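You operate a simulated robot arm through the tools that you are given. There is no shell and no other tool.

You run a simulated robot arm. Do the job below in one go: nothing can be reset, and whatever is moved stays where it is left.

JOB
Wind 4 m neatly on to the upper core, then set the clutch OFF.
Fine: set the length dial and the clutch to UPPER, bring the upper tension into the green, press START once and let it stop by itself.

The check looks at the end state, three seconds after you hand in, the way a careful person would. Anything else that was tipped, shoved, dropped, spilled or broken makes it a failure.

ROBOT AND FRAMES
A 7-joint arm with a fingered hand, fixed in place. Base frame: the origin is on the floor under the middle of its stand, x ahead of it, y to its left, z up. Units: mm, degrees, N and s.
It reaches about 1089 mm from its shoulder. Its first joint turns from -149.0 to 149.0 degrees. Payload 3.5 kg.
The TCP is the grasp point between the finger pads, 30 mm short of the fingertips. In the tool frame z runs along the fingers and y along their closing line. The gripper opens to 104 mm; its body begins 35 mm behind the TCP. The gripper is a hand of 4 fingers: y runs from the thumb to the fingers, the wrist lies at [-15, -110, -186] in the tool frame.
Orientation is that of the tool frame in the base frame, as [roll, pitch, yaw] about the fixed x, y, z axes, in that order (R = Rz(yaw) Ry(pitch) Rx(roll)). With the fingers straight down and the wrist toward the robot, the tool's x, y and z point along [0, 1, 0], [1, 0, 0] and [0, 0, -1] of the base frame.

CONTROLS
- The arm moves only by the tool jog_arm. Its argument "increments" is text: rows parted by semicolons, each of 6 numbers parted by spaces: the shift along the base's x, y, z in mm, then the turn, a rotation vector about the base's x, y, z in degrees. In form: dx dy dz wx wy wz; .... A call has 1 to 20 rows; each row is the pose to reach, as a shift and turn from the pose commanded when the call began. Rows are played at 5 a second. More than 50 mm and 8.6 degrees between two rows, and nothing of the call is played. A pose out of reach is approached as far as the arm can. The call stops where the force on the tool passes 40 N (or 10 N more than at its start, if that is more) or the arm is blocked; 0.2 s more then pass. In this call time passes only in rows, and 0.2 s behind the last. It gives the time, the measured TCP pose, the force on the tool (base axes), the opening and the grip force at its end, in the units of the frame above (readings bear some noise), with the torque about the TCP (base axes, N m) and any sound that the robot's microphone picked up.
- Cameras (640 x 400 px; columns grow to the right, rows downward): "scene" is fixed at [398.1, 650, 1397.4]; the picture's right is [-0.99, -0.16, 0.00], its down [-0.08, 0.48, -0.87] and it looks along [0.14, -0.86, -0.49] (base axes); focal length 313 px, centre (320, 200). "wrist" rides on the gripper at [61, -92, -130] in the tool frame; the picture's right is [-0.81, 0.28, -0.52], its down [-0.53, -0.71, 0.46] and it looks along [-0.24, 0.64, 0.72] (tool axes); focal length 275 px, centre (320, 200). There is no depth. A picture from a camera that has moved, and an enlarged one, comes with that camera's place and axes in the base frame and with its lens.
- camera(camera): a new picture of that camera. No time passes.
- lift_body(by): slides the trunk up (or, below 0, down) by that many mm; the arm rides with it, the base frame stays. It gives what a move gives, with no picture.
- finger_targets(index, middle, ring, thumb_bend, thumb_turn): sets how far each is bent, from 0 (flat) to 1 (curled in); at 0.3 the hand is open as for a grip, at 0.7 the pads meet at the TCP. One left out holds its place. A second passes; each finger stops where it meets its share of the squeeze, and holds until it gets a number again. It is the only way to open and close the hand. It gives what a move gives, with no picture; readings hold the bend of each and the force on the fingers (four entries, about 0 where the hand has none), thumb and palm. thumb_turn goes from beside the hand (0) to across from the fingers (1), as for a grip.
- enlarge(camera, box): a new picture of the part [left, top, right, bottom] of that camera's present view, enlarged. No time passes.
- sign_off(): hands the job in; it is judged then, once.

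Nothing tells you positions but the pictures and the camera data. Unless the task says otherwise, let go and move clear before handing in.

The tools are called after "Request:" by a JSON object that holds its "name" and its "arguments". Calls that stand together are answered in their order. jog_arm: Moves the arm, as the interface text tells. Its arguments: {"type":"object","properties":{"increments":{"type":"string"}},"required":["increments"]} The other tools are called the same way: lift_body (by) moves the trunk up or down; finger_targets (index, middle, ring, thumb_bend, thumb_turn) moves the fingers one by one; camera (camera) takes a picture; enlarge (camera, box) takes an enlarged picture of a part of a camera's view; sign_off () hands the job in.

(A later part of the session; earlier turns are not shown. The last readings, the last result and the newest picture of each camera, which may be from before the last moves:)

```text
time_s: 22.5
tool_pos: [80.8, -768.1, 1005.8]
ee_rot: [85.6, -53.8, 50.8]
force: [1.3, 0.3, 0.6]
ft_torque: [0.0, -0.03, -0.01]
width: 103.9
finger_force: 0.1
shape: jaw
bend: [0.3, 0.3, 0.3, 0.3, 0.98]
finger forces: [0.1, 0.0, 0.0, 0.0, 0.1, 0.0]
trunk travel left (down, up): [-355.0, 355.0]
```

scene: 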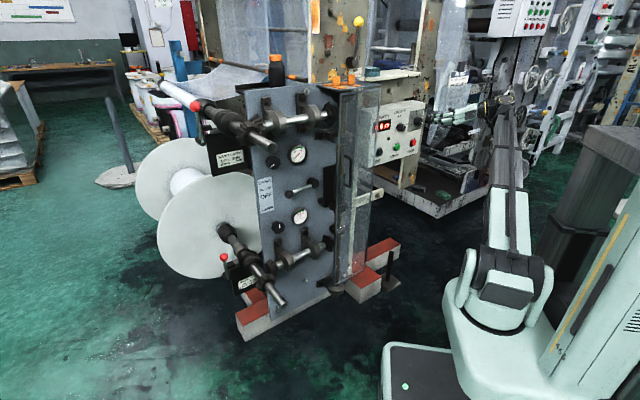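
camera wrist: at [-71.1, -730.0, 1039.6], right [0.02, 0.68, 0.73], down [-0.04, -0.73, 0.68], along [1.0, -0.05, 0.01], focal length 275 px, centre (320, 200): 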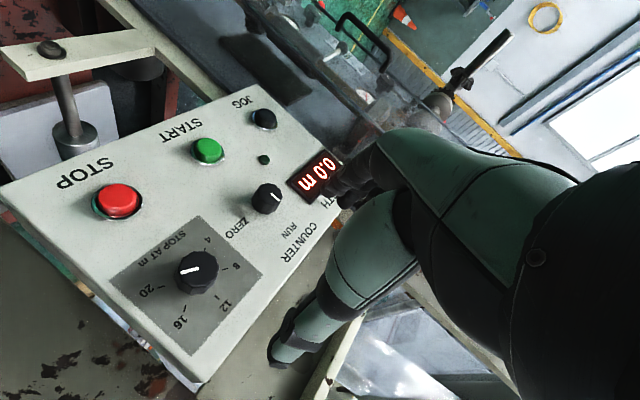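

Position is good, but a 3° tilt remains. I'll remove it, then roll on to +90°.

Request:
{"name": "jog_arm", "arguments": {"increments": "0 0 0 1.83 1.83 -2.24"}}

Request:
{"name": "jog_arm", "arguments": {"increments": "0 0 0 5.66 -5.66 0; 0 0 0 11.3 -11.3 0; 0 0 0 17 -17 0; 0 0 0 22.6 -22.6 0; 0 0 0 25.5 -25.5 0"}}

Request:
{"name": "camera", "arguments": {"camera": "wrist"}}

Request:
{"name": "enlarge", "arguments": {"camera": "scene", "box": [380, 90, 508, 170]}}

```text
time_s: 22.9
tool_pos: [79.4, -766.8, 1005.9]
ee_rot: [89.9, -53.9, 45.1]
force: [0.7, -0.2, -0.1]
ft_torque: [-0.02, 0.03, -0.01]
width: 103.7
finger_force: 0.0
shape: jaw
bend: [0.3, 0.3, 0.3, 0.3, 0.98]
finger forces: [0.0, 0.1, 0.0, 0.0, 0.0, 0.0]
trunk travel left (down, up): [-355.0, 355.0]
```

```text
time_s: 24.1
tool_pos: [79.3, -767.3, 1006.0]
ee_rot: [98.4, -89.9, 36.5]
force: [-0.1, -0.1, -0.1]
ft_torque: [-0.01, 0.0, 0.0]
width: 104.0
finger_force: 0.2
shape: jaw
bend: [0.3, 0.3, 0.3, 0.3, 0.98]
finger forces: [0.0, 0.0, 0.1, 0.0, 0.0, 0.1]
trunk travel left (down, up): [-355.0, 355.0]
```

```text
taken
camera wrist: at [54.8, -609.9, 1066.2], right [-0.56, 0.17, -0.81], down [0.83, 0.18, -0.53], along [0.05, -0.97, -0.24], focal length 275 px, centre (320, 200)
```

wrist: 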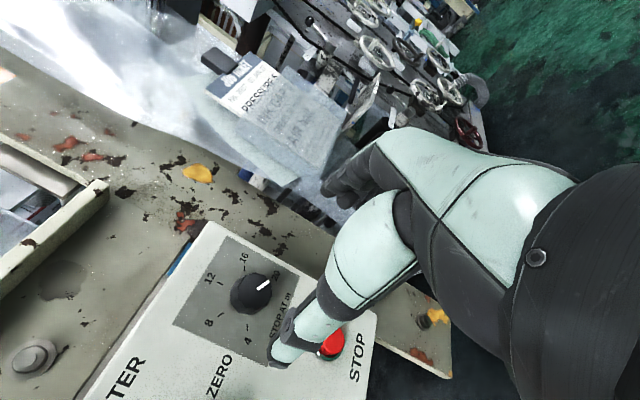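

```text
5.00 times, centred on (444, 130) of scene
camera zoom: at [398.1, 650.0, 1397.4], right [-0.99, -0.16, 0.0], down [-0.08, 0.48, -0.87], along [0.14, -0.86, -0.49], focal length 1564 px, centre (-300, 550)
```

zoom: 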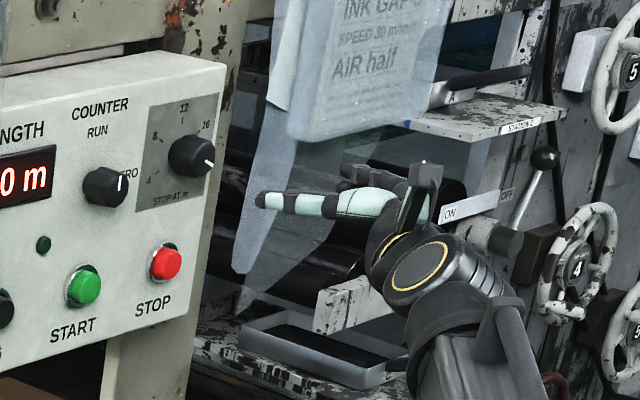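

The hand is at +90° and centred on the dial. I'll close in to just short of the knob face and check the alignment.

Request:
{"name": "jog_arm", "arguments": {"increments": "24 -24 0 0 0 0; 48 -47 -1 0 0 0; 72 -71 -1 0 0 0"}}

Request:
{"name": "camera", "arguments": {"camera": "wrist"}}

Request:
{"name": "enlarge", "arguments": {"camera": "scene", "box": [370, 80, 482, 150]}}

```text
time_s: 24.9
tool_pos: [151.7, -840.6, 1005.5]
ee_rot: [86.7, -89.9, 48.2]
force: [-1.4, 0.5, -0.5]
ft_torque: [0.0, 0.0, 0.02]
width: 103.7
finger_force: 0.1
shape: jaw
bend: [0.3, 0.3, 0.3, 0.3, 0.98]
finger forces: [0.0, 0.1, 0.1, 0.0, 0.1, 0.1]
trunk travel left (down, up): [-355.0, 355.0]
```

```text
taken
camera wrist: at [126.1, -683.8, 1066.3], right [-0.56, 0.17, -0.81], down [0.83, 0.18, -0.53], along [0.06, -0.97, -0.24], focal length 275 px, centre (320, 200)
```

wrist: 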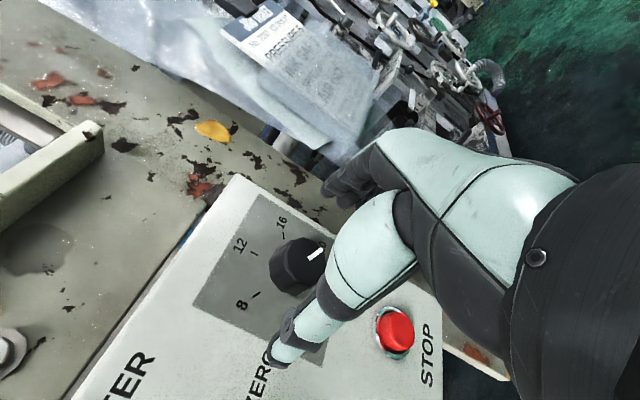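

```text
5.71 times, centred on (426, 115) of scene
camera zoom: at [398.1, 650.0, 1397.4], right [-0.99, -0.16, 0.0], down [-0.08, 0.48, -0.87], along [0.14, -0.86, -0.49], focal length 1788 px, centre (-286, 686)
```

zoom: 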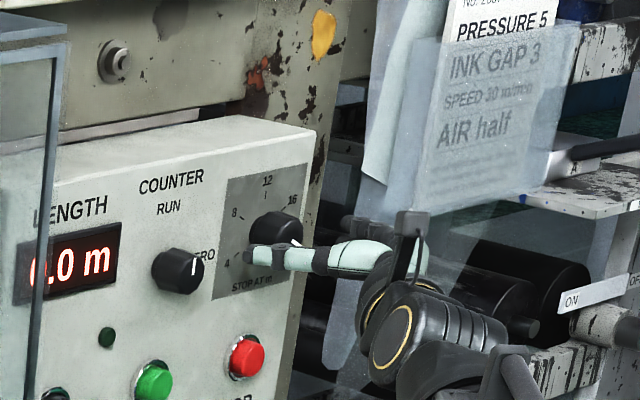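

Alignment matches the prediction within about 2 mm. I'll move in the last 25 mm so the finger pads straddle the knob.

Request:
{"name": "jog_arm", "arguments": {"increments": "5 -4 0 0 0 0; 10 -9 0 0 0 0; 15 -13 0 0 0 0; 19 -17 0 0 0 0"}}

Request:
{"name": "enlarge", "arguments": {"camera": "scene", "box": [380, 90, 460, 140]}}

Request:
{"name": "camera", "arguments": {"camera": "wrist"}}

```text
time_s: 25.9
tool_pos: [171.8, -854.3, 1005.6]
ee_rot: [106.4, -89.9, 28.6]
force: [-0.5, -1.0, 0.1]
ft_torque: [0.01, 0.02, 0.02]
width: 104.1
finger_force: 0.1
shape: jaw
bend: [0.3, 0.3, 0.3, 0.3, 0.98]
finger forces: [0.1, 0.0, 0.0, 0.1, 0.1, 0.0]
trunk travel left (down, up): [-355.0, 355.0]
```

```text
8.00 times, centred on (420, 115) of scene
camera zoom: at [398.1, 650.0, 1397.4], right [-0.99, -0.16, 0.0], down [-0.08, 0.48, -0.87], along [0.14, -0.86, -0.49], focal length 2503 px, centre (-480, 880)
```

zoom: 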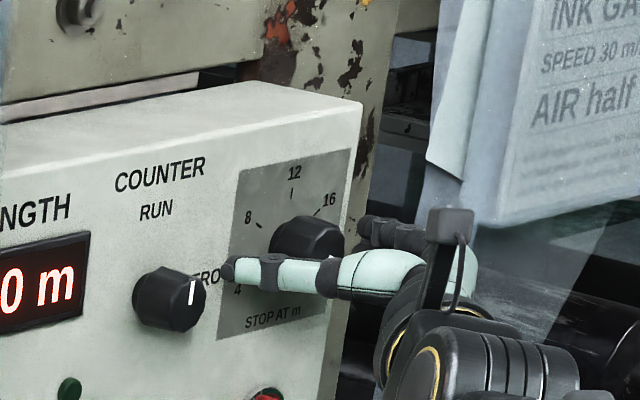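

```text
taken
camera wrist: at [146.5, -698.3, 1065.4], right [-0.56, 0.17, -0.81], down [0.83, 0.18, -0.53], along [0.06, -0.97, -0.24], focal length 275 px, centre (320, 200)
```

wrist: 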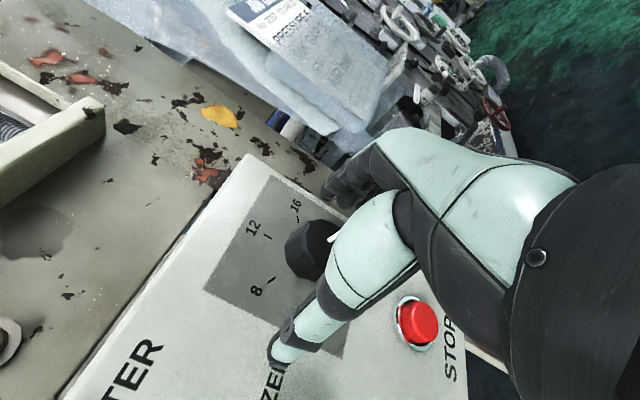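

Contact-free so far. I'll nudge the centring slightly and close the fingers partway to see how they meet the knob.

Request:
{"name": "jog_arm", "arguments": {"increments": "-1.5 -1.5 0 0 0 0"}}

Request:
{"name": "finger_targets", "arguments": {"index": 0.5, "middle": 0.5, "ring": 0.5, "thumb_bend": 0.5}}

Request:
{"name": "enlarge", "arguments": {"camera": "scene", "box": [388, 95, 452, 135]}}

Request:
{"name": "enlarge", "arguments": {"camera": "wrist", "box": [200, 150, 440, 350]}}

```text
time_s: 26.3
tool_pos: [169.4, -856.9, 1004.3]
ee_rot: [61.6, -89.9, 73.3]
force: [0.0, 0.2, -0.1]
ft_torque: [-0.03, -0.01, 0.01]
width: 103.9
finger_force: 0.1
shape: jaw
bend: [0.3, 0.3, 0.3, 0.3, 0.98]
finger forces: [0.1, 0.1, 0.0, 0.0, 0.0, 0.0]
trunk travel left (down, up): [-355.0, 355.0]
```

```text
time_s: 27.3
tool_pos: [169.7, -856.7, 1003.6]
ee_rot: [68.8, -90.0, 66.0]
force: [0.1, -0.5, 0.2]
ft_torque: [-0.03, 0.02, -0.01]
width: 52.6
finger_force: 0.0
shape: fingers
bend: [0.5, 0.5, 0.5, 0.5, 0.98]
finger forces: [0.0, 0.0, 0.1, 0.1, 0.1, 0.1]
trunk travel left (down, up): [-355.0, 355.0]
```

```text
10.00 times, centred on (420, 115) of scene
camera zoom: at [398.1, 650.0, 1397.4], right [-0.99, -0.16, 0.0], down [-0.08, 0.48, -0.87], along [0.14, -0.86, -0.49], focal length 3129 px, centre (-680, 1050)
```

zoom: 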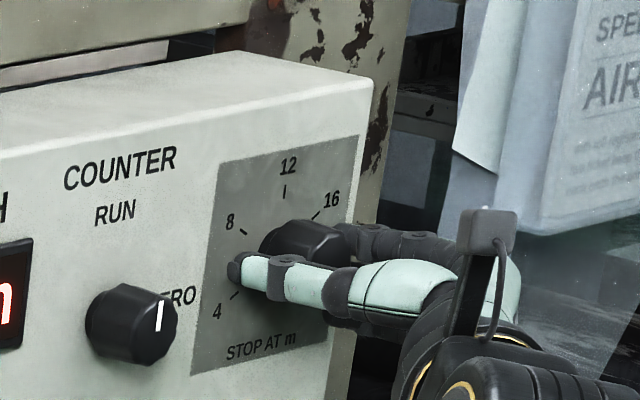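

```text
2.00 times, centred on (320, 250) of wrist
camera zoom: at [144.5, -699.8, 1065.2], right [-0.56, 0.17, -0.81], down [0.83, 0.18, -0.53], along [0.06, -0.97, -0.24], focal length 551 px, centre (320, 100)
```

zoom: 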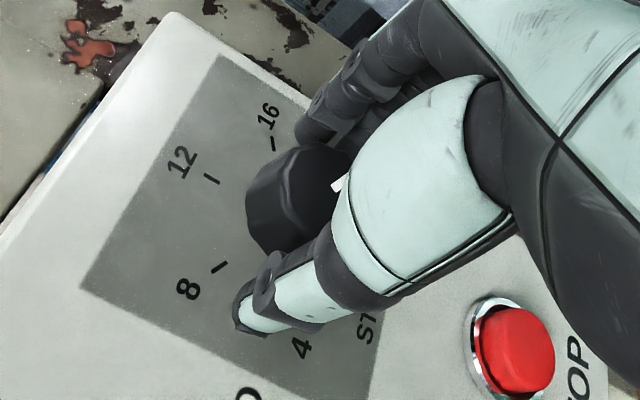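

The thumb and fingers straddle the knob evenly. I'll close further to grip it.

Request:
{"name": "finger_targets", "arguments": {"index": 0.64, "middle": 0.64, "ring": 0.64, "thumb_bend": 0.64}}

Request:
{"name": "enlarge", "arguments": {"camera": "scene", "box": [388, 95, 452, 135]}}

Request:
{"name": "enlarge", "arguments": {"camera": "wrist", "box": [200, 150, 440, 350]}}

```text
time_s: 28.3
tool_pos: [169.3, -856.6, 1004.1]
ee_rot: [129.7, -90.0, 5.1]
force: [-3.5, -4.0, 0.1]
ft_torque: [0.02, 0.01, -0.18]
width: 31.5
finger_force: 6.8
shape: fingers
bend: [0.57, 0.6, 0.64, 0.59, 0.97]
finger forces: [4.9, 3.7, 0.1, 0.0, 3.8, 0.1]
trunk travel left (down, up): [-355.0, 355.0]
```

```text
10.00 times, centred on (420, 115) of scene
camera zoom: at [398.1, 650.0, 1397.4], right [-0.99, -0.16, 0.0], down [-0.08, 0.48, -0.87], along [0.14, -0.86, -0.49], focal length 3129 px, centre (-680, 1050)
```

zoom: 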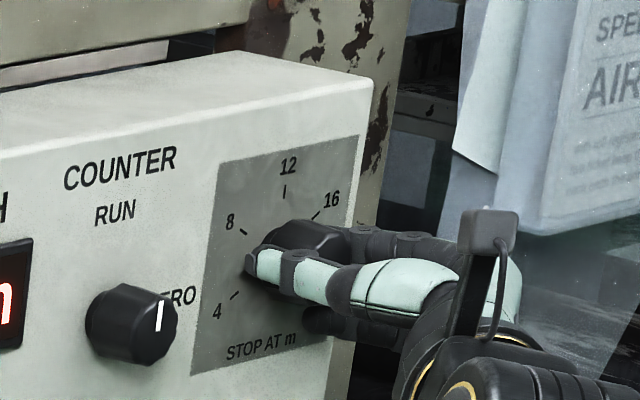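

```text
2.00 times, centred on (320, 250) of wrist
camera zoom: at [144.0, -700.2, 1065.1], right [-0.56, 0.17, -0.81], down [0.83, 0.18, -0.53], along [0.06, -0.97, -0.24], focal length 551 px, centre (320, 100)
```

zoom: 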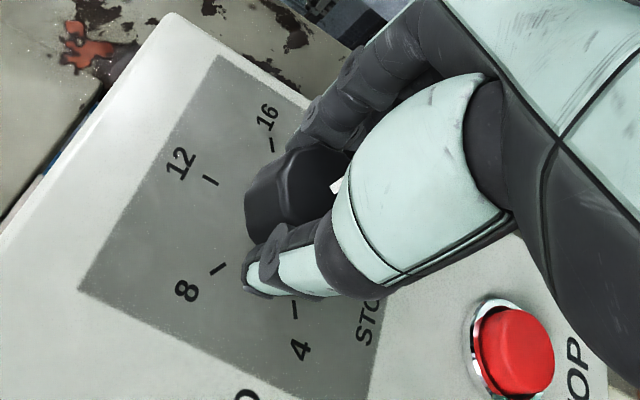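

Index, middle and thumb hold the knob with about 4 N each. I'll turn it 16° counter-clockwise first and check that it follows.

Request:
{"name": "jog_arm", "arguments": {"increments": "0 0 0 -2.83 2.83 0; 0 0 0 -5.66 5.66 0; 0 0 0 -8.5 8.5 0; 0 0 0 -11.3 11.3 0"}}

Request:
{"name": "enlarge", "arguments": {"camera": "wrist", "box": [200, 150, 440, 350]}}

Request:
{"name": "enlarge", "arguments": {"camera": "scene", "box": [388, 95, 452, 135]}}

```text
time_s: 29.3
tool_pos: [169.4, -857.5, 1003.3]
ee_rot: [90.5, -77.6, 44.7]
force: [-6.4, -3.3, 0.3]
ft_torque: [0.02, -0.01, -0.23]
width: 31.3
finger_force: 7.0
shape: fingers
bend: [0.57, 0.6, 0.64, 0.6, 0.97]
finger forces: [5.6, 4.9, 0.0, 0.0, 3.5, 0.0]
out of reach, approached as far as the arm can: row 4
trunk travel left (down, up): [-355.0, 355.0]
```

```text
2.00 times, centred on (320, 250) of wrist
camera zoom: at [151.3, -692.6, 1044.2], right [-0.68, 0.05, -0.73], down [0.73, 0.09, -0.67], along [0.03, -0.99, -0.1], focal length 551 px, centre (320, 100)
```

zoom: 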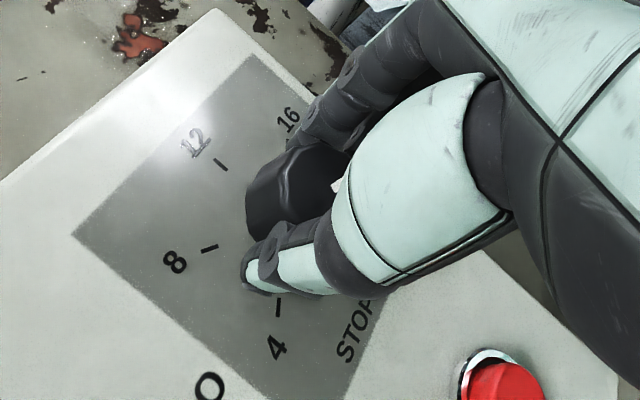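

```text
10.00 times, centred on (420, 115) of scene
camera zoom: at [398.1, 650.0, 1397.4], right [-0.99, -0.16, 0.0], down [-0.08, 0.48, -0.87], along [0.14, -0.86, -0.49], focal length 3129 px, centre (-680, 1050)
```

zoom: 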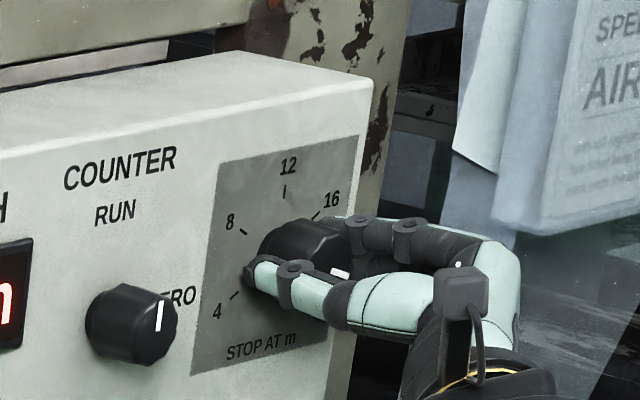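

The knob follows the hand, and its pointer has moved with it. The arm reported a reach limit at this roll, so I'll check the arm posture before going on.

Request:
{"name": "camera", "arguments": {"camera": "scene"}}

Request:
{"name": "enlarge", "arguments": {"camera": "scene", "box": [380, 80, 636, 400]}}

```text
taken
```

scene: 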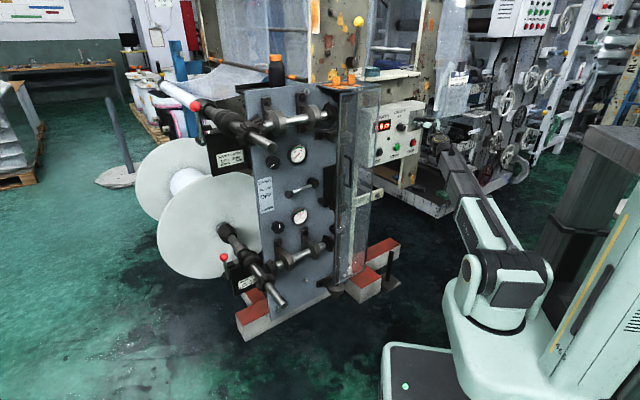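

```text
1.25 times, centred on (508, 240) of scene
camera zoom: at [398.1, 650.0, 1397.4], right [-0.99, -0.16, 0.0], down [-0.08, 0.48, -0.87], along [0.14, -0.86, -0.49], focal length 391 px, centre (85, 150)
```

zoom: 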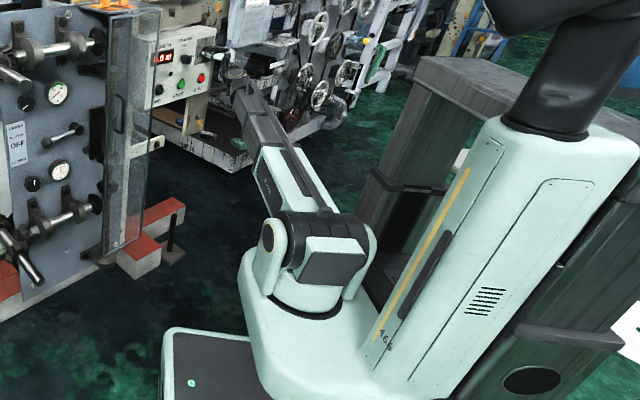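

The arm is near a posture limit for turning this way at this depth. I'll release the knob, back off a little, raise the trunk to a better height, and test the roll range again with the hand open.

Request:
{"name": "finger_targets", "arguments": {"index": 0.3, "middle": 0.3, "ring": 0.3, "thumb_bend": 0.3}}

Request:
{"name": "jog_arm", "arguments": {"increments": "-20 20 0 0 0 0; -45 45 0 0 0 0; -70 70 0 0 0 0"}}

Request:
{"name": "lift_body", "arguments": {"by": 170}}

Request:
{"name": "enlarge", "arguments": {"camera": "scene", "box": [388, 95, 452, 135]}}

```text
time_s: 30.3
tool_pos: [170.5, -856.4, 1004.4]
ee_rot: [90.7, -77.6, 44.6]
force: [0.6, -1.2, -0.6]
ft_torque: [0.01, 0.02, -0.02]
width: 102.5
finger_force: 0.1
shape: fingers
bend: [0.3, 0.3, 0.3, 0.3, 0.97]
finger forces: [0.0, 0.0, 0.0, 0.0, 0.0, 0.1]
trunk travel left (down, up): [-355.0, 355.0]
```

```text
time_s: 31.1
tool_pos: [100.2, -785.8, 1002.2]
ee_rot: [90.3, -77.7, 45.1]
force: [-0.6, 0.0, 0.1]
ft_torque: [-0.02, -0.01, 0.0]
width: 102.7
finger_force: 0.1
shape: fingers
bend: [0.3, 0.3, 0.3, 0.3, 0.97]
finger forces: [0.1, 0.0, 0.0, 0.1, 0.0, 0.0]
trunk travel left (down, up): [-355.0, 355.0]
```

```text
time_s: 33.0
tool_pos: [100.0, -785.3, 1172.1]
ee_rot: [90.4, -77.6, 44.8]
force: [0.5, -0.7, -0.1]
ft_torque: [-0.01, 0.02, 0.02]
width: 102.7
finger_force: 0.0
shape: fingers
bend: [0.3, 0.3, 0.3, 0.3, 0.97]
finger forces: [0.0, 0.0, 0.1, 0.0, 0.0, 0.0]
trunk travel left (down, up): [-525.0, 185.0]
```

```text
10.00 times, centred on (420, 115) of scene
camera zoom: at [398.1, 650.0, 1397.4], right [-0.99, -0.16, 0.0], down [-0.08, 0.48, -0.87], along [0.14, -0.86, -0.49], focal length 3129 px, centre (-680, 1050)
```

zoom: 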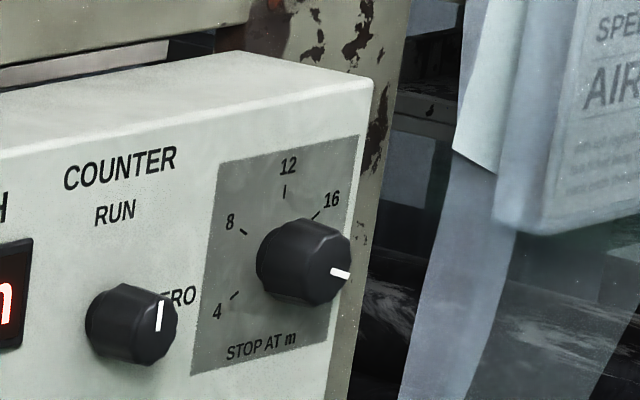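

The dial turned about 12° as expected and stayed there. I'll lower the hand back onto the dial axis, move in with the hand open, and test the roll range there.

Request:
{"name": "jog_arm", "arguments": {"increments": "0 0 -42 0 0 0; 0 0 -84 0 0 0; 0 0 -126 0 0 0; -1 -1 -167 0 0 0; 29 -31 -167 0 0 0; 59 -61 -167 0 0 0; 69 -71 -167 0 0 0"}}

Request:
{"name": "jog_arm", "arguments": {"increments": "0 0 0 -5.66 5.66 0; 0 0 0 -11.3 11.3 0; 0 0 0 -17 17 0; 0 0 0 -22.6 22.6 0; 0 0 0 -28.3 28.3 0; 0 0 0 -33.9 33.9 0; 0 0 0 -39.6 39.6 0; 0 0 0 -45.3 45.3 0; 0 0 0 -50.9 50.9 0; 0 0 0 -56.6 56.6 0"}}

```text
time_s: 34.6
tool_pos: [167.6, -854.6, 1005.1]
ee_rot: [91.1, -77.6, 44.2]
force: [0.7, 0.0, 0.7]
ft_torque: [-0.01, 0.03, 0.02]
width: 102.7
finger_force: 0.1
shape: fingers
bend: [0.3, 0.3, 0.3, 0.3, 0.97]
finger forces: [0.0, 0.0, 0.0, 0.0, 0.1, 0.0]
trunk travel left (down, up): [-525.0, 185.0]
```

```text
time_s: 36.9
tool_pos: [166.8, -855.7, 1004.4]
ee_rot: [90.3, 2.5, 45.0]
force: [-0.6, 0.3, -0.6]
ft_torque: [-0.03, -0.02, 0.0]
width: 102.6
finger_force: 0.0
shape: fingers
bend: [0.3, 0.3, 0.3, 0.3, 0.97]
finger forces: [0.0, 0.0, 0.0, 0.1, 0.0, 0.0]
trunk travel left (down, up): [-525.0, 185.0]
```

Roll from 78° to -2° works at full depth with the raised trunk. I'll roll back to +88°, re-centre and grip for the first full stroke.

Request:
{"name": "jog_arm", "arguments": {"increments": "0 0 0 5.66 -5.66 0; 0 0 0 11.3 -11.3 0; 0 0 0 17 -17 0; 0 0 0 22.6 -22.6 0; 0 0 0 28.3 -28.3 0; 0 0 0 33.9 -33.9 0; 0 0 0 39.6 -39.6 0; 0 0 0 45.3 -45.3 0; 0 0 0 50.9 -50.9 0; 0 0 0 56.6 -56.6 0; 0 0 0 62.2 -62.2 0; 1.5 0.5 0 64 -64 0"}}

Request:
{"name": "finger_targets", "arguments": {"index": 0.64, "middle": 0.64, "ring": 0.5, "thumb_bend": 0.64}}

Request:
{"name": "enlarge", "arguments": {"camera": "wrist", "box": [200, 150, 440, 350]}}

```text
time_s: 39.5
tool_pos: [169.7, -853.9, 1005.0]
ee_rot: [90.9, -88.3, 44.5]
force: [0.6, 0.4, 0.0]
ft_torque: [0.01, -0.03, 0.01]
width: 102.8
finger_force: 0.0
shape: fingers
bend: [0.3, 0.3, 0.3, 0.3, 0.97]
finger forces: [0.0, 0.0, 0.1, 0.0, 0.0, 0.0]
trunk travel left (down, up): [-525.0, 185.0]
```

```text
time_s: 40.5
tool_pos: [167.8, -855.9, 1003.7]
ee_rot: [91.5, -88.1, 43.8]
force: [-3.5, -3.8, -0.3]
ft_torque: [0.05, 0.0, -0.21]
width: 31.1
finger_force: 7.3
shape: fingers
bend: [0.57, 0.6, 0.5, 0.6, 0.97]
finger forces: [5.5, 4.3, 0.1, 0.0, 3.2, 0.0]
trunk travel left (down, up): [-525.0, 185.0]
```

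```text
2.00 times, centred on (320, 250) of wrist
camera zoom: at [143.9, -697.7, 1062.7], right [-0.58, 0.15, -0.8], down [0.81, 0.17, -0.56], along [0.06, -0.97, -0.22], focal length 551 px, centre (320, 100)
```

zoom: 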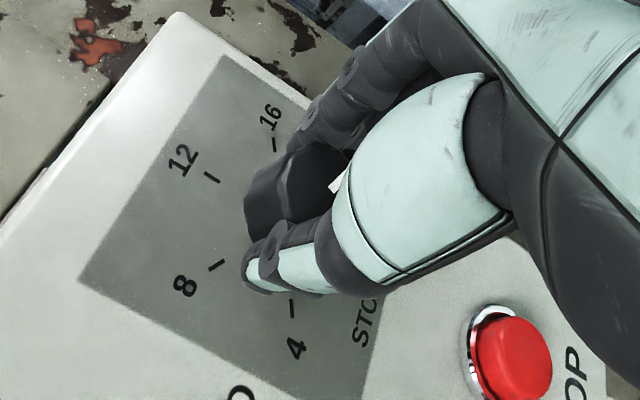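

Firm grip again. Now a 90° counter-clockwise stroke.

Request:
{"name": "jog_arm", "arguments": {"increments": "0 0 0 -5.3 5.3 0; 0 0 0 -10.6 10.6 0; 0 0 0 -15.9 15.9 0; 0 0 0 -21.2 21.2 0; 0 0 0 -26.5 26.5 0; 0 0 0 -31.8 31.8 0; 0 0 0 -37.1 37.1 0; 0 0 0 -42.4 42.4 0; 0 0 0 -47.7 47.7 0; 0 0 0 -53 53 0; 0 0 0 -58.3 58.3 0; 0 0 0 -63.6 63.6 0"}}

Request:
{"name": "enlarge", "arguments": {"camera": "wrist", "box": [200, 150, 440, 350]}}

Request:
{"name": "enlarge", "arguments": {"camera": "scene", "box": [388, 95, 452, 135]}}

```text
time_s: 43.0
tool_pos: [168.5, -854.8, 1004.6]
ee_rot: [90.3, 2.0, 45.1]
force: [-4.6, -3.5, 3.6]
ft_torque: [-0.06, -0.07, -0.12]
width: 30.6
finger_force: 7.1
shape: fingers
bend: [0.58, 0.6, 0.5, 0.6, 0.98]
finger forces: [3.8, 4.7, 0.0, 0.0, 4.5, 0.0]
trunk travel left (down, up): [-525.0, 185.0]
```

```text
2.00 times, centred on (320, 250) of wrist
camera zoom: at [119.5, -722.5, 911.6], right [-0.93, -0.2, 0.31], down [-0.08, -0.71, -0.7], along [0.36, -0.67, 0.65], focal length 551 px, centre (320, 100)
```

zoom: 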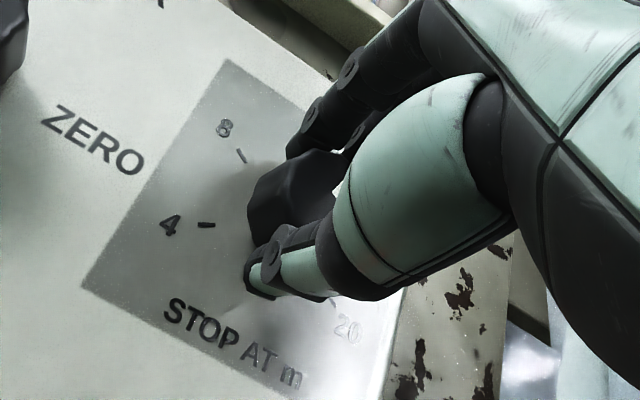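

```text
10.00 times, centred on (420, 115) of scene
camera zoom: at [398.1, 650.0, 1397.4], right [-0.99, -0.16, 0.0], down [-0.08, 0.48, -0.87], along [0.14, -0.86, -0.49], focal length 3129 px, centre (-680, 1050)
```

zoom: 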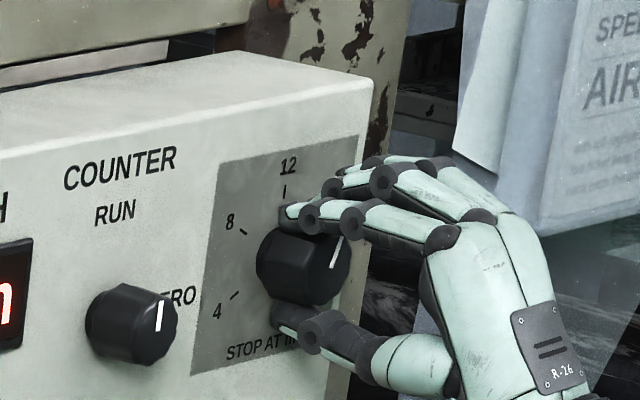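

The knob followed the full 90°; the pointer is now a little right of 12. I'll release, roll back and take another stroke.

Request:
{"name": "finger_targets", "arguments": {"index": 0.3, "middle": 0.3, "ring": 0.3, "thumb_bend": 0.3}}

Request:
{"name": "jog_arm", "arguments": {"increments": "0 0 0 5.3 -5.3 0; 0 0 0 10.6 -10.6 0; 0 0 0 15.9 -15.9 0; 0 0 0 21.2 -21.2 0; 0 0 0 26.5 -26.5 0; 0 0 0 31.8 -31.8 0; 0 0 0 37.1 -37.1 0; 0 0 0 42.4 -42.4 0; 0 0 0 47.7 -47.7 0; 0 0 0 53 -53 0; 0 0 0 58.3 -58.3 0; 0 0 0 63.6 -63.6 0"}}

Request:
{"name": "enlarge", "arguments": {"camera": "wrist", "box": [200, 150, 440, 350]}}

Request:
{"name": "finger_targets", "arguments": {"index": 0.64, "middle": 0.64, "ring": 0.5, "thumb_bend": 0.64}}

```text
time_s: 44.0
tool_pos: [170.4, -856.0, 1005.3]
ee_rot: [90.3, 1.8, 45.0]
force: [-0.2, 0.3, -0.2]
ft_torque: [0.02, 0.02, -0.03]
width: 102.4
finger_force: 0.1
shape: fingers
bend: [0.3, 0.3, 0.3, 0.3, 0.98]
finger forces: [0.1, 0.0, 0.0, 0.0, 0.0, 0.1]
trunk travel left (down, up): [-525.0, 185.0]
```

```text
time_s: 46.6
tool_pos: [169.8, -856.2, 1004.3]
ee_rot: [94.0, -88.2, 41.3]
force: [0.1, 0.5, -0.2]
ft_torque: [0.02, 0.0, 0.04]
width: 102.6
finger_force: 0.0
shape: fingers
bend: [0.3, 0.3, 0.3, 0.3, 0.98]
finger forces: [0.0, 0.0, 0.0, 0.0, 0.0, 0.1]
trunk travel left (down, up): [-525.0, 185.0]
```

```text
2.00 times, centred on (320, 250) of wrist
camera zoom: at [144.9, -698.2, 1061.9], right [-0.58, 0.15, -0.8], down [0.81, 0.18, -0.56], along [0.06, -0.97, -0.22], focal length 551 px, centre (320, 100)
```

zoom: 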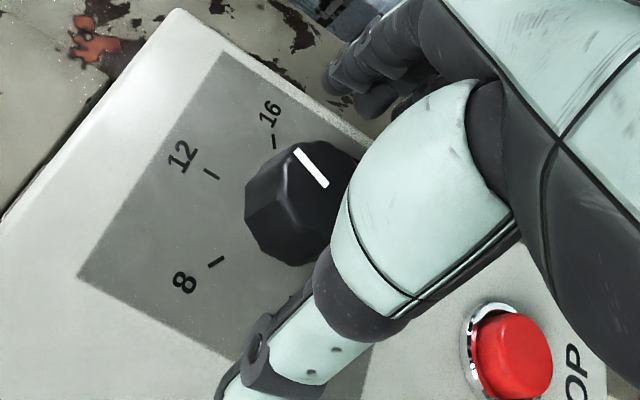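

```text
time_s: 47.6
tool_pos: [169.0, -856.0, 1002.6]
ee_rot: [94.9, -88.1, 40.4]
force: [-5.2, -4.1, -0.7]
ft_torque: [0.06, -0.02, -0.15]
width: 31.5
finger_force: 6.7
shape: fingers
bend: [0.57, 0.6, 0.5, 0.6, 0.97]
finger forces: [5.5, 3.8, 0.0, 0.0, 3.6, 0.1]
trunk travel left (down, up): [-525.0, 185.0]
```

The pointer is about 17° right of 12. Second 90° stroke now.

Request:
{"name": "jog_arm", "arguments": {"increments": "0 0 0 -5.3 5.3 0; 0 0 0 -10.6 10.6 0; 0 0 0 -15.9 15.9 0; 0 0 0 -21.2 21.2 0; 0 0 0 -26.5 26.5 0; 0 0 0 -31.8 31.8 0; 0 0 0 -37.1 37.1 0; 0 0 0 -42.4 42.4 0; 0 0 0 -47.7 47.7 0; 0 0 0 -53 53 0; 0 0 0 -58.3 58.3 0; 0 0 0 -63.6 63.6 0"}}

Request:
{"name": "finger_targets", "arguments": {"index": 0.3, "middle": 0.3, "ring": 0.3, "thumb_bend": 0.3}}

Request:
{"name": "enlarge", "arguments": {"camera": "wrist", "box": [200, 150, 440, 350]}}

Request:
{"name": "enlarge", "arguments": {"camera": "scene", "box": [388, 95, 452, 135]}}

```text
time_s: 50.2
tool_pos: [168.3, -855.4, 1004.3]
ee_rot: [90.3, 2.0, 45.1]
force: [-4.1, -6.7, 2.8]
ft_torque: [-0.07, -0.08, -0.22]
width: 30.9
finger_force: 6.3
shape: fingers
bend: [0.58, 0.6, 0.5, 0.59, 0.98]
finger forces: [3.7, 4.7, 0.1, 0.0, 4.1, 0.1]
trunk travel left (down, up): [-525.0, 185.0]
```

```text
time_s: 51.2
tool_pos: [169.3, -854.7, 1005.2]
ee_rot: [90.3, 1.8, 44.9]
force: [-0.8, -0.5, -0.3]
ft_torque: [-0.01, -0.01, -0.02]
width: 102.7
finger_force: 0.0
shape: fingers
bend: [0.3, 0.3, 0.3, 0.3, 0.98]
finger forces: [0.0, 0.0, 0.0, 0.0, 0.1, 0.1]
trunk travel left (down, up): [-525.0, 185.0]
```

```text
2.00 times, centred on (320, 250) of wrist
camera zoom: at [119.7, -721.8, 911.4], right [-0.93, -0.2, 0.3], down [-0.07, -0.71, -0.7], along [0.36, -0.67, 0.65], focal length 551 px, centre (320, 100)
```

zoom: 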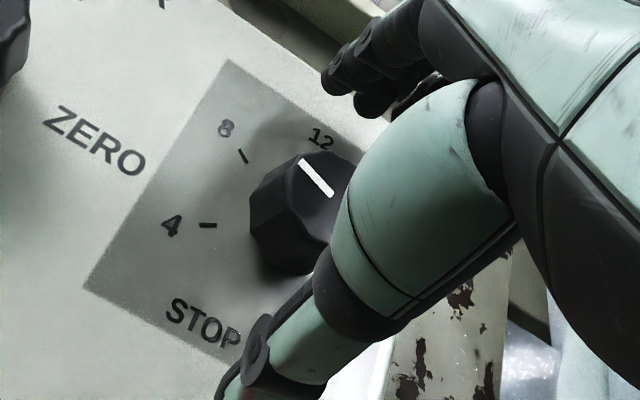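

```text
10.00 times, centred on (420, 115) of scene
camera zoom: at [398.1, 650.0, 1397.4], right [-0.99, -0.16, 0.0], down [-0.08, 0.48, -0.87], along [0.14, -0.86, -0.49], focal length 3129 px, centre (-680, 1050)
```

zoom: 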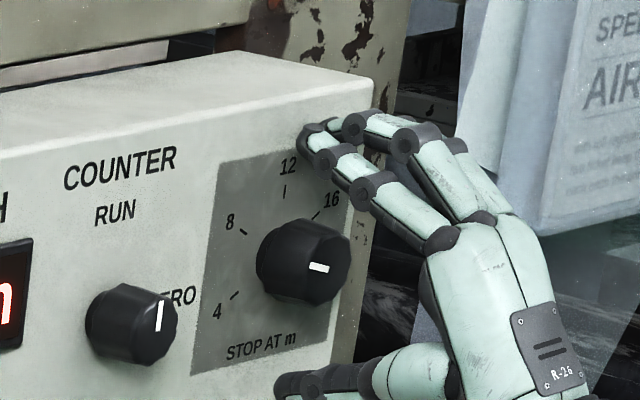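

The pointer is now about -70°, just past 8 heading to 4. I'll take a shorter last stroke of about 48°.

Request:
{"name": "jog_arm", "arguments": {"increments": "0 0 0 5.3 -5.3 0; 0 0 0 10.6 -10.6 0; 0 0 0 15.9 -15.9 0; 0 0 0 21.2 -21.2 0; 0 0 0 26.5 -26.5 0; 0 0 0 31.8 -31.8 0; 0 0 0 34 -34 0"}}

Request:
{"name": "finger_targets", "arguments": {"index": 0.64, "middle": 0.64, "ring": 0.5, "thumb_bend": 0.64}}

Request:
{"name": "jog_arm", "arguments": {"increments": "0 0 0 -5 5 0; 0 0 0 -10 10 0; 0 0 0 -15 15 0; 0 0 0 -20 20 0; 0 0 0 -25 25 0; 0 0 0 -30 30 0; 0 0 0 -34 34 0"}}

Request:
{"name": "finger_targets", "arguments": {"index": 0.3, "middle": 0.3, "ring": 0.3, "thumb_bend": 0.3}}

Request:
{"name": "enlarge", "arguments": {"camera": "wrist", "box": [200, 150, 440, 350]}}

Request:
{"name": "enlarge", "arguments": {"camera": "scene", "box": [388, 95, 452, 135]}}

```text
time_s: 52.9
tool_pos: [169.9, -854.1, 1004.7]
ee_rot: [90.4, -46.3, 44.8]
force: [0.2, 0.9, -0.4]
ft_torque: [0.01, -0.04, 0.04]
width: 102.8
finger_force: 0.1
shape: fingers
bend: [0.3, 0.3, 0.3, 0.3, 0.98]
finger forces: [0.0, 0.0, 0.0, 0.0, 0.0, 0.0]
trunk travel left (down, up): [-525.0, 185.0]
```

```text
time_s: 53.9
tool_pos: [169.9, -854.8, 1004.2]
ee_rot: [90.3, -46.2, 45.0]
force: [-3.5, -5.2, 4.2]
ft_torque: [-0.08, -0.11, -0.14]
width: 30.1
finger_force: 6.1
shape: fingers
bend: [0.57, 0.59, 0.5, 0.6, 0.97]
finger forces: [4.9, 4.9, 0.0, 0.0, 2.9, 0.0]
trunk travel left (down, up): [-525.0, 185.0]
```

```text
time_s: 55.5
tool_pos: [169.9, -856.3, 1004.5]
ee_rot: [90.3, 2.0, 45.0]
force: [0.2, -0.5, 2.6]
ft_torque: [-0.03, -0.06, -0.03]
width: 30.0
finger_force: 6.4
shape: fingers
bend: [0.58, 0.6, 0.5, 0.6, 0.97]
finger forces: [3.8, 3.8, 0.0, 0.1, 4.6, 0.0]
trunk travel left (down, up): [-525.0, 185.0]
```

```text
time_s: 56.5
tool_pos: [169.7, -856.4, 1004.8]
ee_rot: [90.3, 1.9, 45.1]
force: [0.5, -0.3, 0.2]
ft_torque: [0.03, 0.0, 0.02]
width: 102.7
finger_force: 0.0
shape: fingers
bend: [0.3, 0.3, 0.3, 0.3, 0.97]
finger forces: [0.0, 0.1, 0.0, 0.0, 0.1, 0.0]
trunk travel left (down, up): [-525.0, 185.0]
```

```text
2.00 times, centred on (320, 250) of wrist
camera zoom: at [119.5, -722.9, 911.7], right [-0.93, -0.2, 0.3], down [-0.07, -0.71, -0.7], along [0.36, -0.67, 0.65], focal length 551 px, centre (320, 100)
```

zoom: 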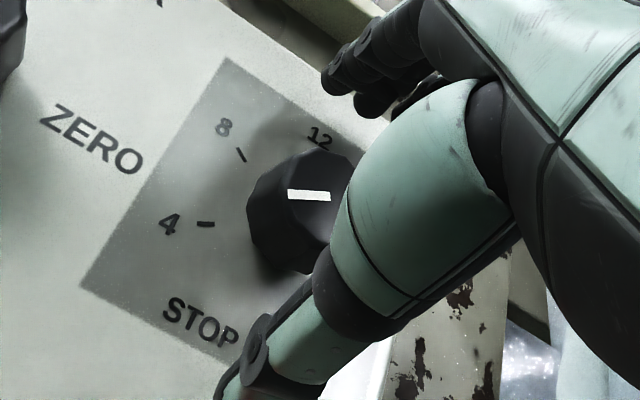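

```text
10.00 times, centred on (420, 115) of scene
camera zoom: at [398.1, 650.0, 1397.4], right [-0.99, -0.16, 0.0], down [-0.08, 0.48, -0.87], along [0.14, -0.86, -0.49], focal length 3129 px, centre (-680, 1050)
```

zoom: 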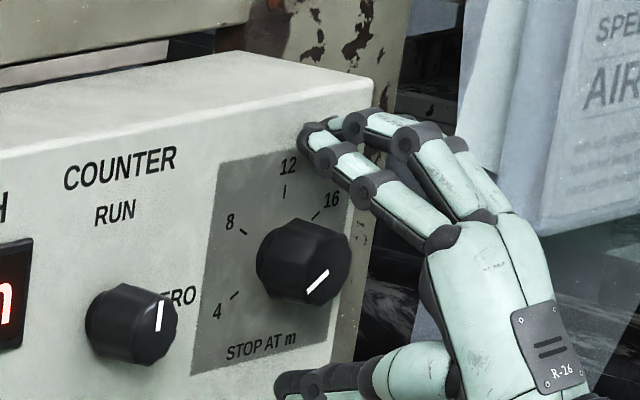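

The pointer looks parallel to the "4" tick. I'll back away and measure it carefully from a clear view.

Request:
{"name": "jog_arm", "arguments": {"increments": "-30 30 0 0 0 0; -60 60 0 0 0 0; -90 90 0 0 0 0; -105 95 0 0 0 0"}}

Request:
{"name": "enlarge", "arguments": {"camera": "wrist", "box": [180, 210, 292, 330]}}

Request:
{"name": "enlarge", "arguments": {"camera": "scene", "box": [404, 104, 436, 124]}}

```text
time_s: 57.5
tool_pos: [62.5, -759.4, 1004.0]
ee_rot: [90.3, 1.9, 45.0]
force: [-0.6, -1.4, 0.0]
ft_torque: [-0.01, 0.03, -0.02]
width: 102.9
finger_force: 0.1
shape: fingers
bend: [0.3, 0.3, 0.3, 0.3, 0.97]
finger forces: [0.0, 0.0, 0.1, 0.0, 0.0, 0.0]
trunk travel left (down, up): [-525.0, 185.0]
```

```text
3.33 times, centred on (236, 270) of wrist
camera zoom: at [12.8, -625.6, 910.9], right [-0.93, -0.2, 0.3], down [-0.07, -0.71, -0.7], along [0.36, -0.67, 0.65], focal length 918 px, centre (600, -33)
```

zoom: 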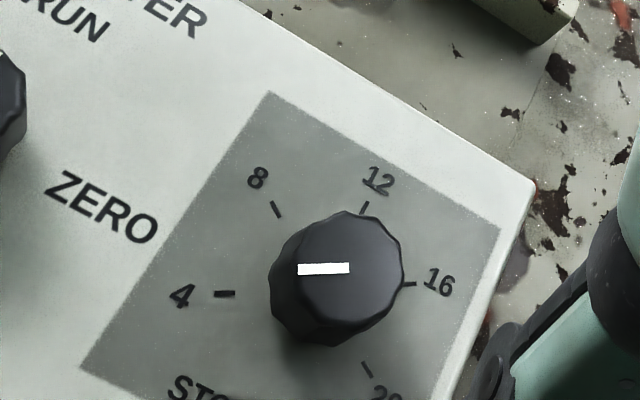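

```text
16.00 times, centred on (420, 114) of scene
camera zoom: at [398.1, 650.0, 1397.4], right [-0.99, -0.16, 0.0], down [-0.08, 0.48, -0.87], along [0.14, -0.86, -0.49], focal length 5006 px, centre (-1280, 1576)
```

zoom: 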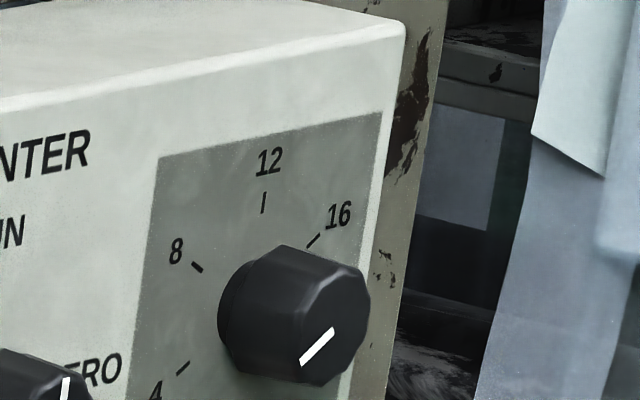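

The pointer measures about -119.5°, so the dial is on 4. Next is the tension knob on the left panel. I'll go up and over the guard and its handle, well clear of everything, and sweep across to the panel.

Request:
{"name": "jog_arm", "arguments": {"increments": "0 0 49 0 0 0; 0 0 98 0 0 0; 0 0 147 0 0 0; 0 0 196 0 0 0; 0 0 245 0 0 0"}}

Request:
{"name": "jog_arm", "arguments": {"increments": "32 32 0 0 0 0; 65 64 0 0 0 0; 98 96 0 0 0 0; 130 127 0 0 0 0; 163 159 0 0 0 0; 196 191 0 0 0 0; 228 223 0 0 0 0; 261 255 0 0 0 0"}}

Request:
{"name": "camera", "arguments": {"camera": "wrist"}}

Request:
{"name": "camera", "arguments": {"camera": "scene"}}

```text
time_s: 58.6
tool_pos: [61.5, -760.5, 1251.7]
ee_rot: [90.3, 1.9, 44.9]
force: [0.1, 0.5, 0.1]
ft_torque: [-0.02, 0.04, 0.02]
width: 102.9
finger_force: 0.1
shape: fingers
bend: [0.3, 0.3, 0.3, 0.3, 0.97]
finger forces: [0.0, 0.0, 0.0, 0.1, 0.1, 0.2]
trunk travel left (down, up): [-525.0, 185.0]
```

```text
time_s: 60.5
tool_pos: [321.8, -502.2, 1250.4]
ee_rot: [90.3, 1.9, 44.8]
force: [-0.4, 0.0, -0.2]
ft_torque: [-0.01, 0.0, 0.02]
width: 102.8
finger_force: 0.1
shape: fingers
bend: [0.3, 0.3, 0.3, 0.3, 0.97]
finger forces: [0.1, 0.0, 0.0, 0.0, 0.0, 0.0]
trunk travel left (down, up): [-525.0, 185.0]
```

```text
taken
camera wrist: at [271.9, -368.8, 1158.4], right [-0.93, -0.2, 0.3], down [-0.08, -0.71, -0.7], along [0.36, -0.67, 0.65], focal length 275 px, centre (320, 200)
```

wrist: 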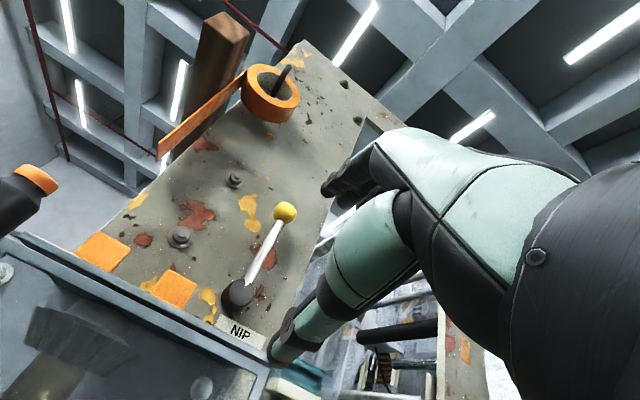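

```text
taken
```

scene: 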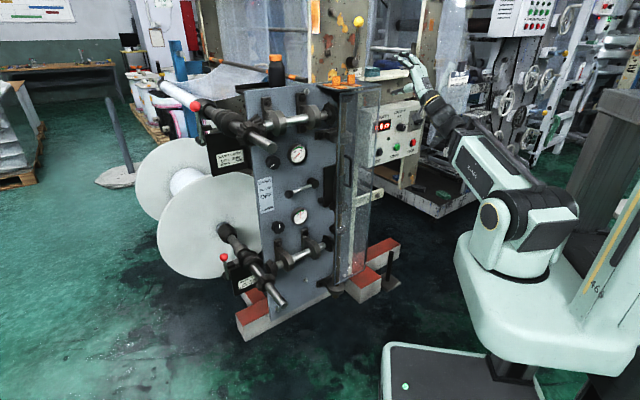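

The NIP lever stands upright behind the guard. I'll zoom in on it and its label.

Request:
{"name": "enlarge", "arguments": {"camera": "wrist", "box": [180, 190, 340, 350]}}

Request:
{"name": "enlarge", "arguments": {"camera": "scene", "box": [336, 10, 384, 80]}}

Request:
{"name": "enlarge", "arguments": {"camera": "scene", "box": [380, 112, 460, 162]}}

```text
2.50 times, centred on (260, 270) of wrist
camera zoom: at [271.9, -368.8, 1158.4], right [-0.93, -0.2, 0.3], down [-0.08, -0.71, -0.7], along [0.36, -0.67, 0.65], focal length 688 px, centre (470, 25)
```

zoom: 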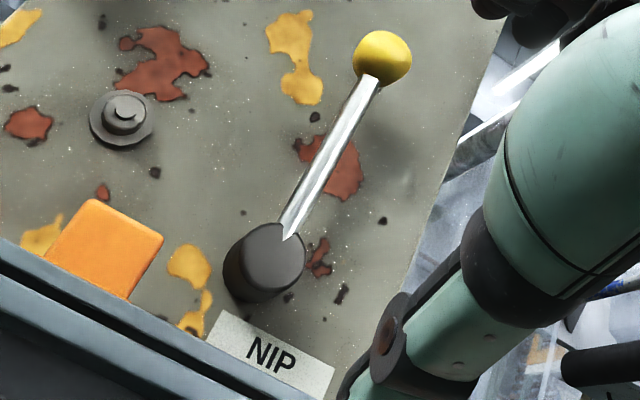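

```text
5.71 times, centred on (360, 45) of scene
camera zoom: at [398.1, 650.0, 1397.4], right [-0.99, -0.16, 0.0], down [-0.08, 0.48, -0.87], along [0.14, -0.86, -0.49], focal length 1788 px, centre (91, 1086)
```

zoom: 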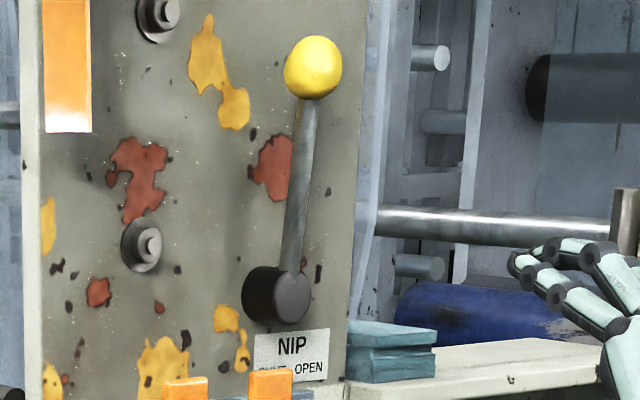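

```text
8.00 times, centred on (420, 137) of scene
camera zoom: at [398.1, 650.0, 1397.4], right [-0.99, -0.16, 0.0], down [-0.08, 0.48, -0.87], along [0.14, -0.86, -0.49], focal length 2503 px, centre (-480, 704)
```

zoom: 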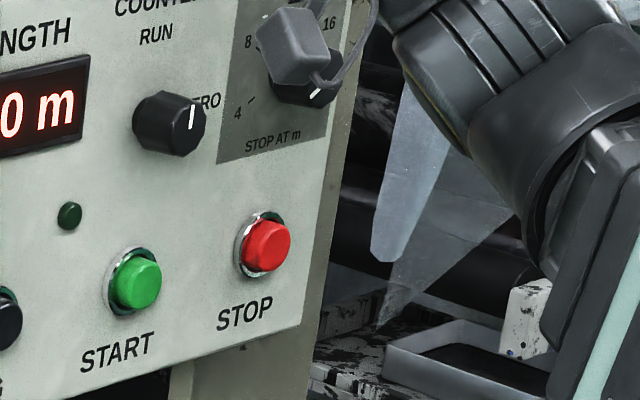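

The nip lever is upright and isn't part of the requested steps, so I'll leave it alone. I'll continue the sweep to in front of the left panel.

Request:
{"name": "jog_arm", "arguments": {"increments": "33 31 0 0 0 0; 66 63 0 0 0 0; 99 94 0 0 0 0; 131 125 0 0 0 0; 164 157 0 0 0 0; 197 188 0 0 0 0; 230 219 0 0 0 0"}}

Request:
{"name": "camera", "arguments": {"camera": "wrist"}}

Request:
{"name": "camera", "arguments": {"camera": "scene"}}

```text
time_s: 62.0
tool_pos: [502.3, -349.6, 1288.5]
ee_rot: [91.8, 8.9, 48.2]
force: [0.2, -0.5, 0.5]
ft_torque: [0.01, 0.0, 0.01]
width: 103.0
finger_force: 0.0
shape: fingers
bend: [0.3, 0.3, 0.3, 0.3, 0.97]
finger forces: [0.0, 0.0, 0.1, 0.0, 0.0, 0.0]
out of reach, approached as far as the arm can: row 1, 2, 3, 4, 5, 6, 7
trunk travel left (down, up): [-525.0, 185.0]
```

```text
taken
camera wrist: at [435.9, -226.4, 1192.1], right [-0.88, -0.22, 0.41], down [-0.1, -0.76, -0.64], along [0.46, -0.6, 0.65], focal length 275 px, centre (320, 200)
```

wrist: 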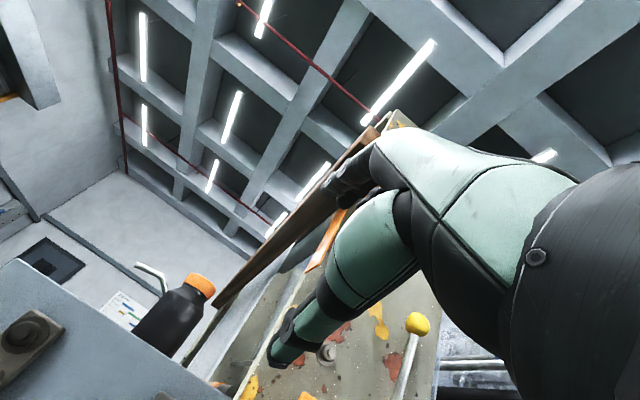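

```text
taken
```

scene: 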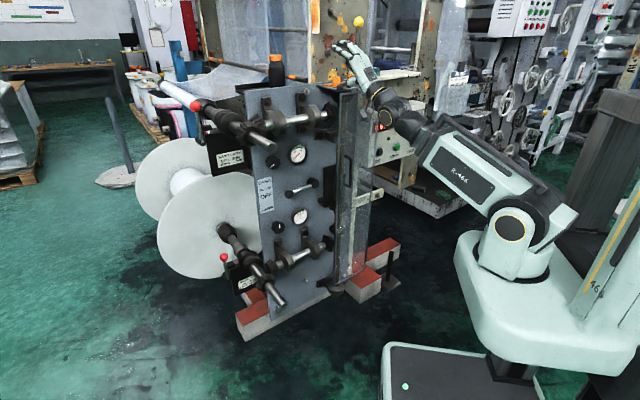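

The arm can't hold this roll on the left side. I'll back off slightly and roll the hand clockwise, which should suit this side better.

Request:
{"name": "jog_arm", "arguments": {"increments": "-7 7 0 5.66 -5.66 0; -14 14 0 11.3 -11.3 0; -20 20 0 17 -17 0; -20 20 0 22.6 -22.6 0; -20 20 0 28.3 -28.3 0; -20 20 0 33.9 -33.9 0; -20 20 0 39.6 -39.6 0; -20 20 0 45.3 -45.3 0; -20 20 0 50.9 -50.9 0; -20 20 0 56.6 -56.6 0"}}

Request:
{"name": "camera", "arguments": {"camera": "wrist"}}

Request:
{"name": "camera", "arguments": {"camera": "scene"}}

```text
time_s: 64.2
tool_pos: [486.0, -325.6, 1280.9]
ee_rot: [82.3, -71.1, 54.5]
force: [0.2, -0.2, -0.7]
ft_torque: [-0.02, 0.0, -0.01]
width: 103.4
finger_force: 0.1
shape: fingers
bend: [0.3, 0.3, 0.3, 0.3, 0.98]
finger forces: [0.0, 0.0, 0.0, 0.1, 0.0, 0.1]
out of reach, approached as far as the arm can: row 1, 2, 3, 4, 5, 6
trunk travel left (down, up): [-525.0, 185.0]
```

```text
taken
camera wrist: at [463.7, -157.4, 1303.4], right [-0.71, -0.05, -0.7], down [0.7, 0.04, -0.71], along [0.07, -1.0, 0.01], focal length 275 px, centre (320, 200)
```

wrist: 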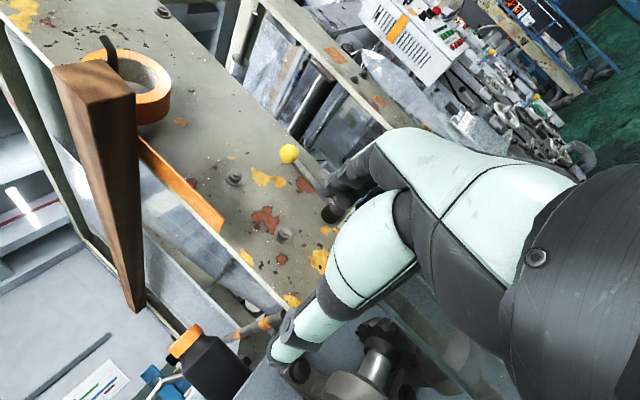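

```text
taken
```

scene: 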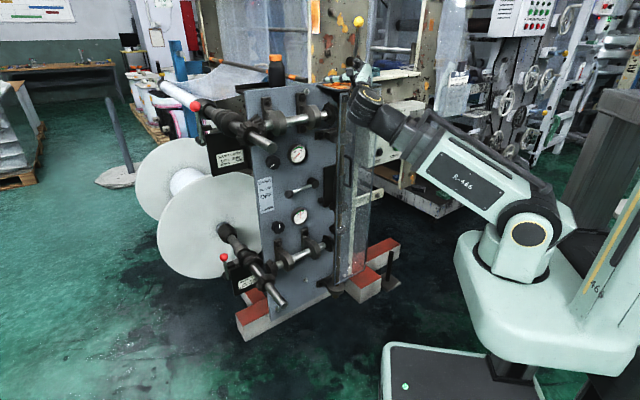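

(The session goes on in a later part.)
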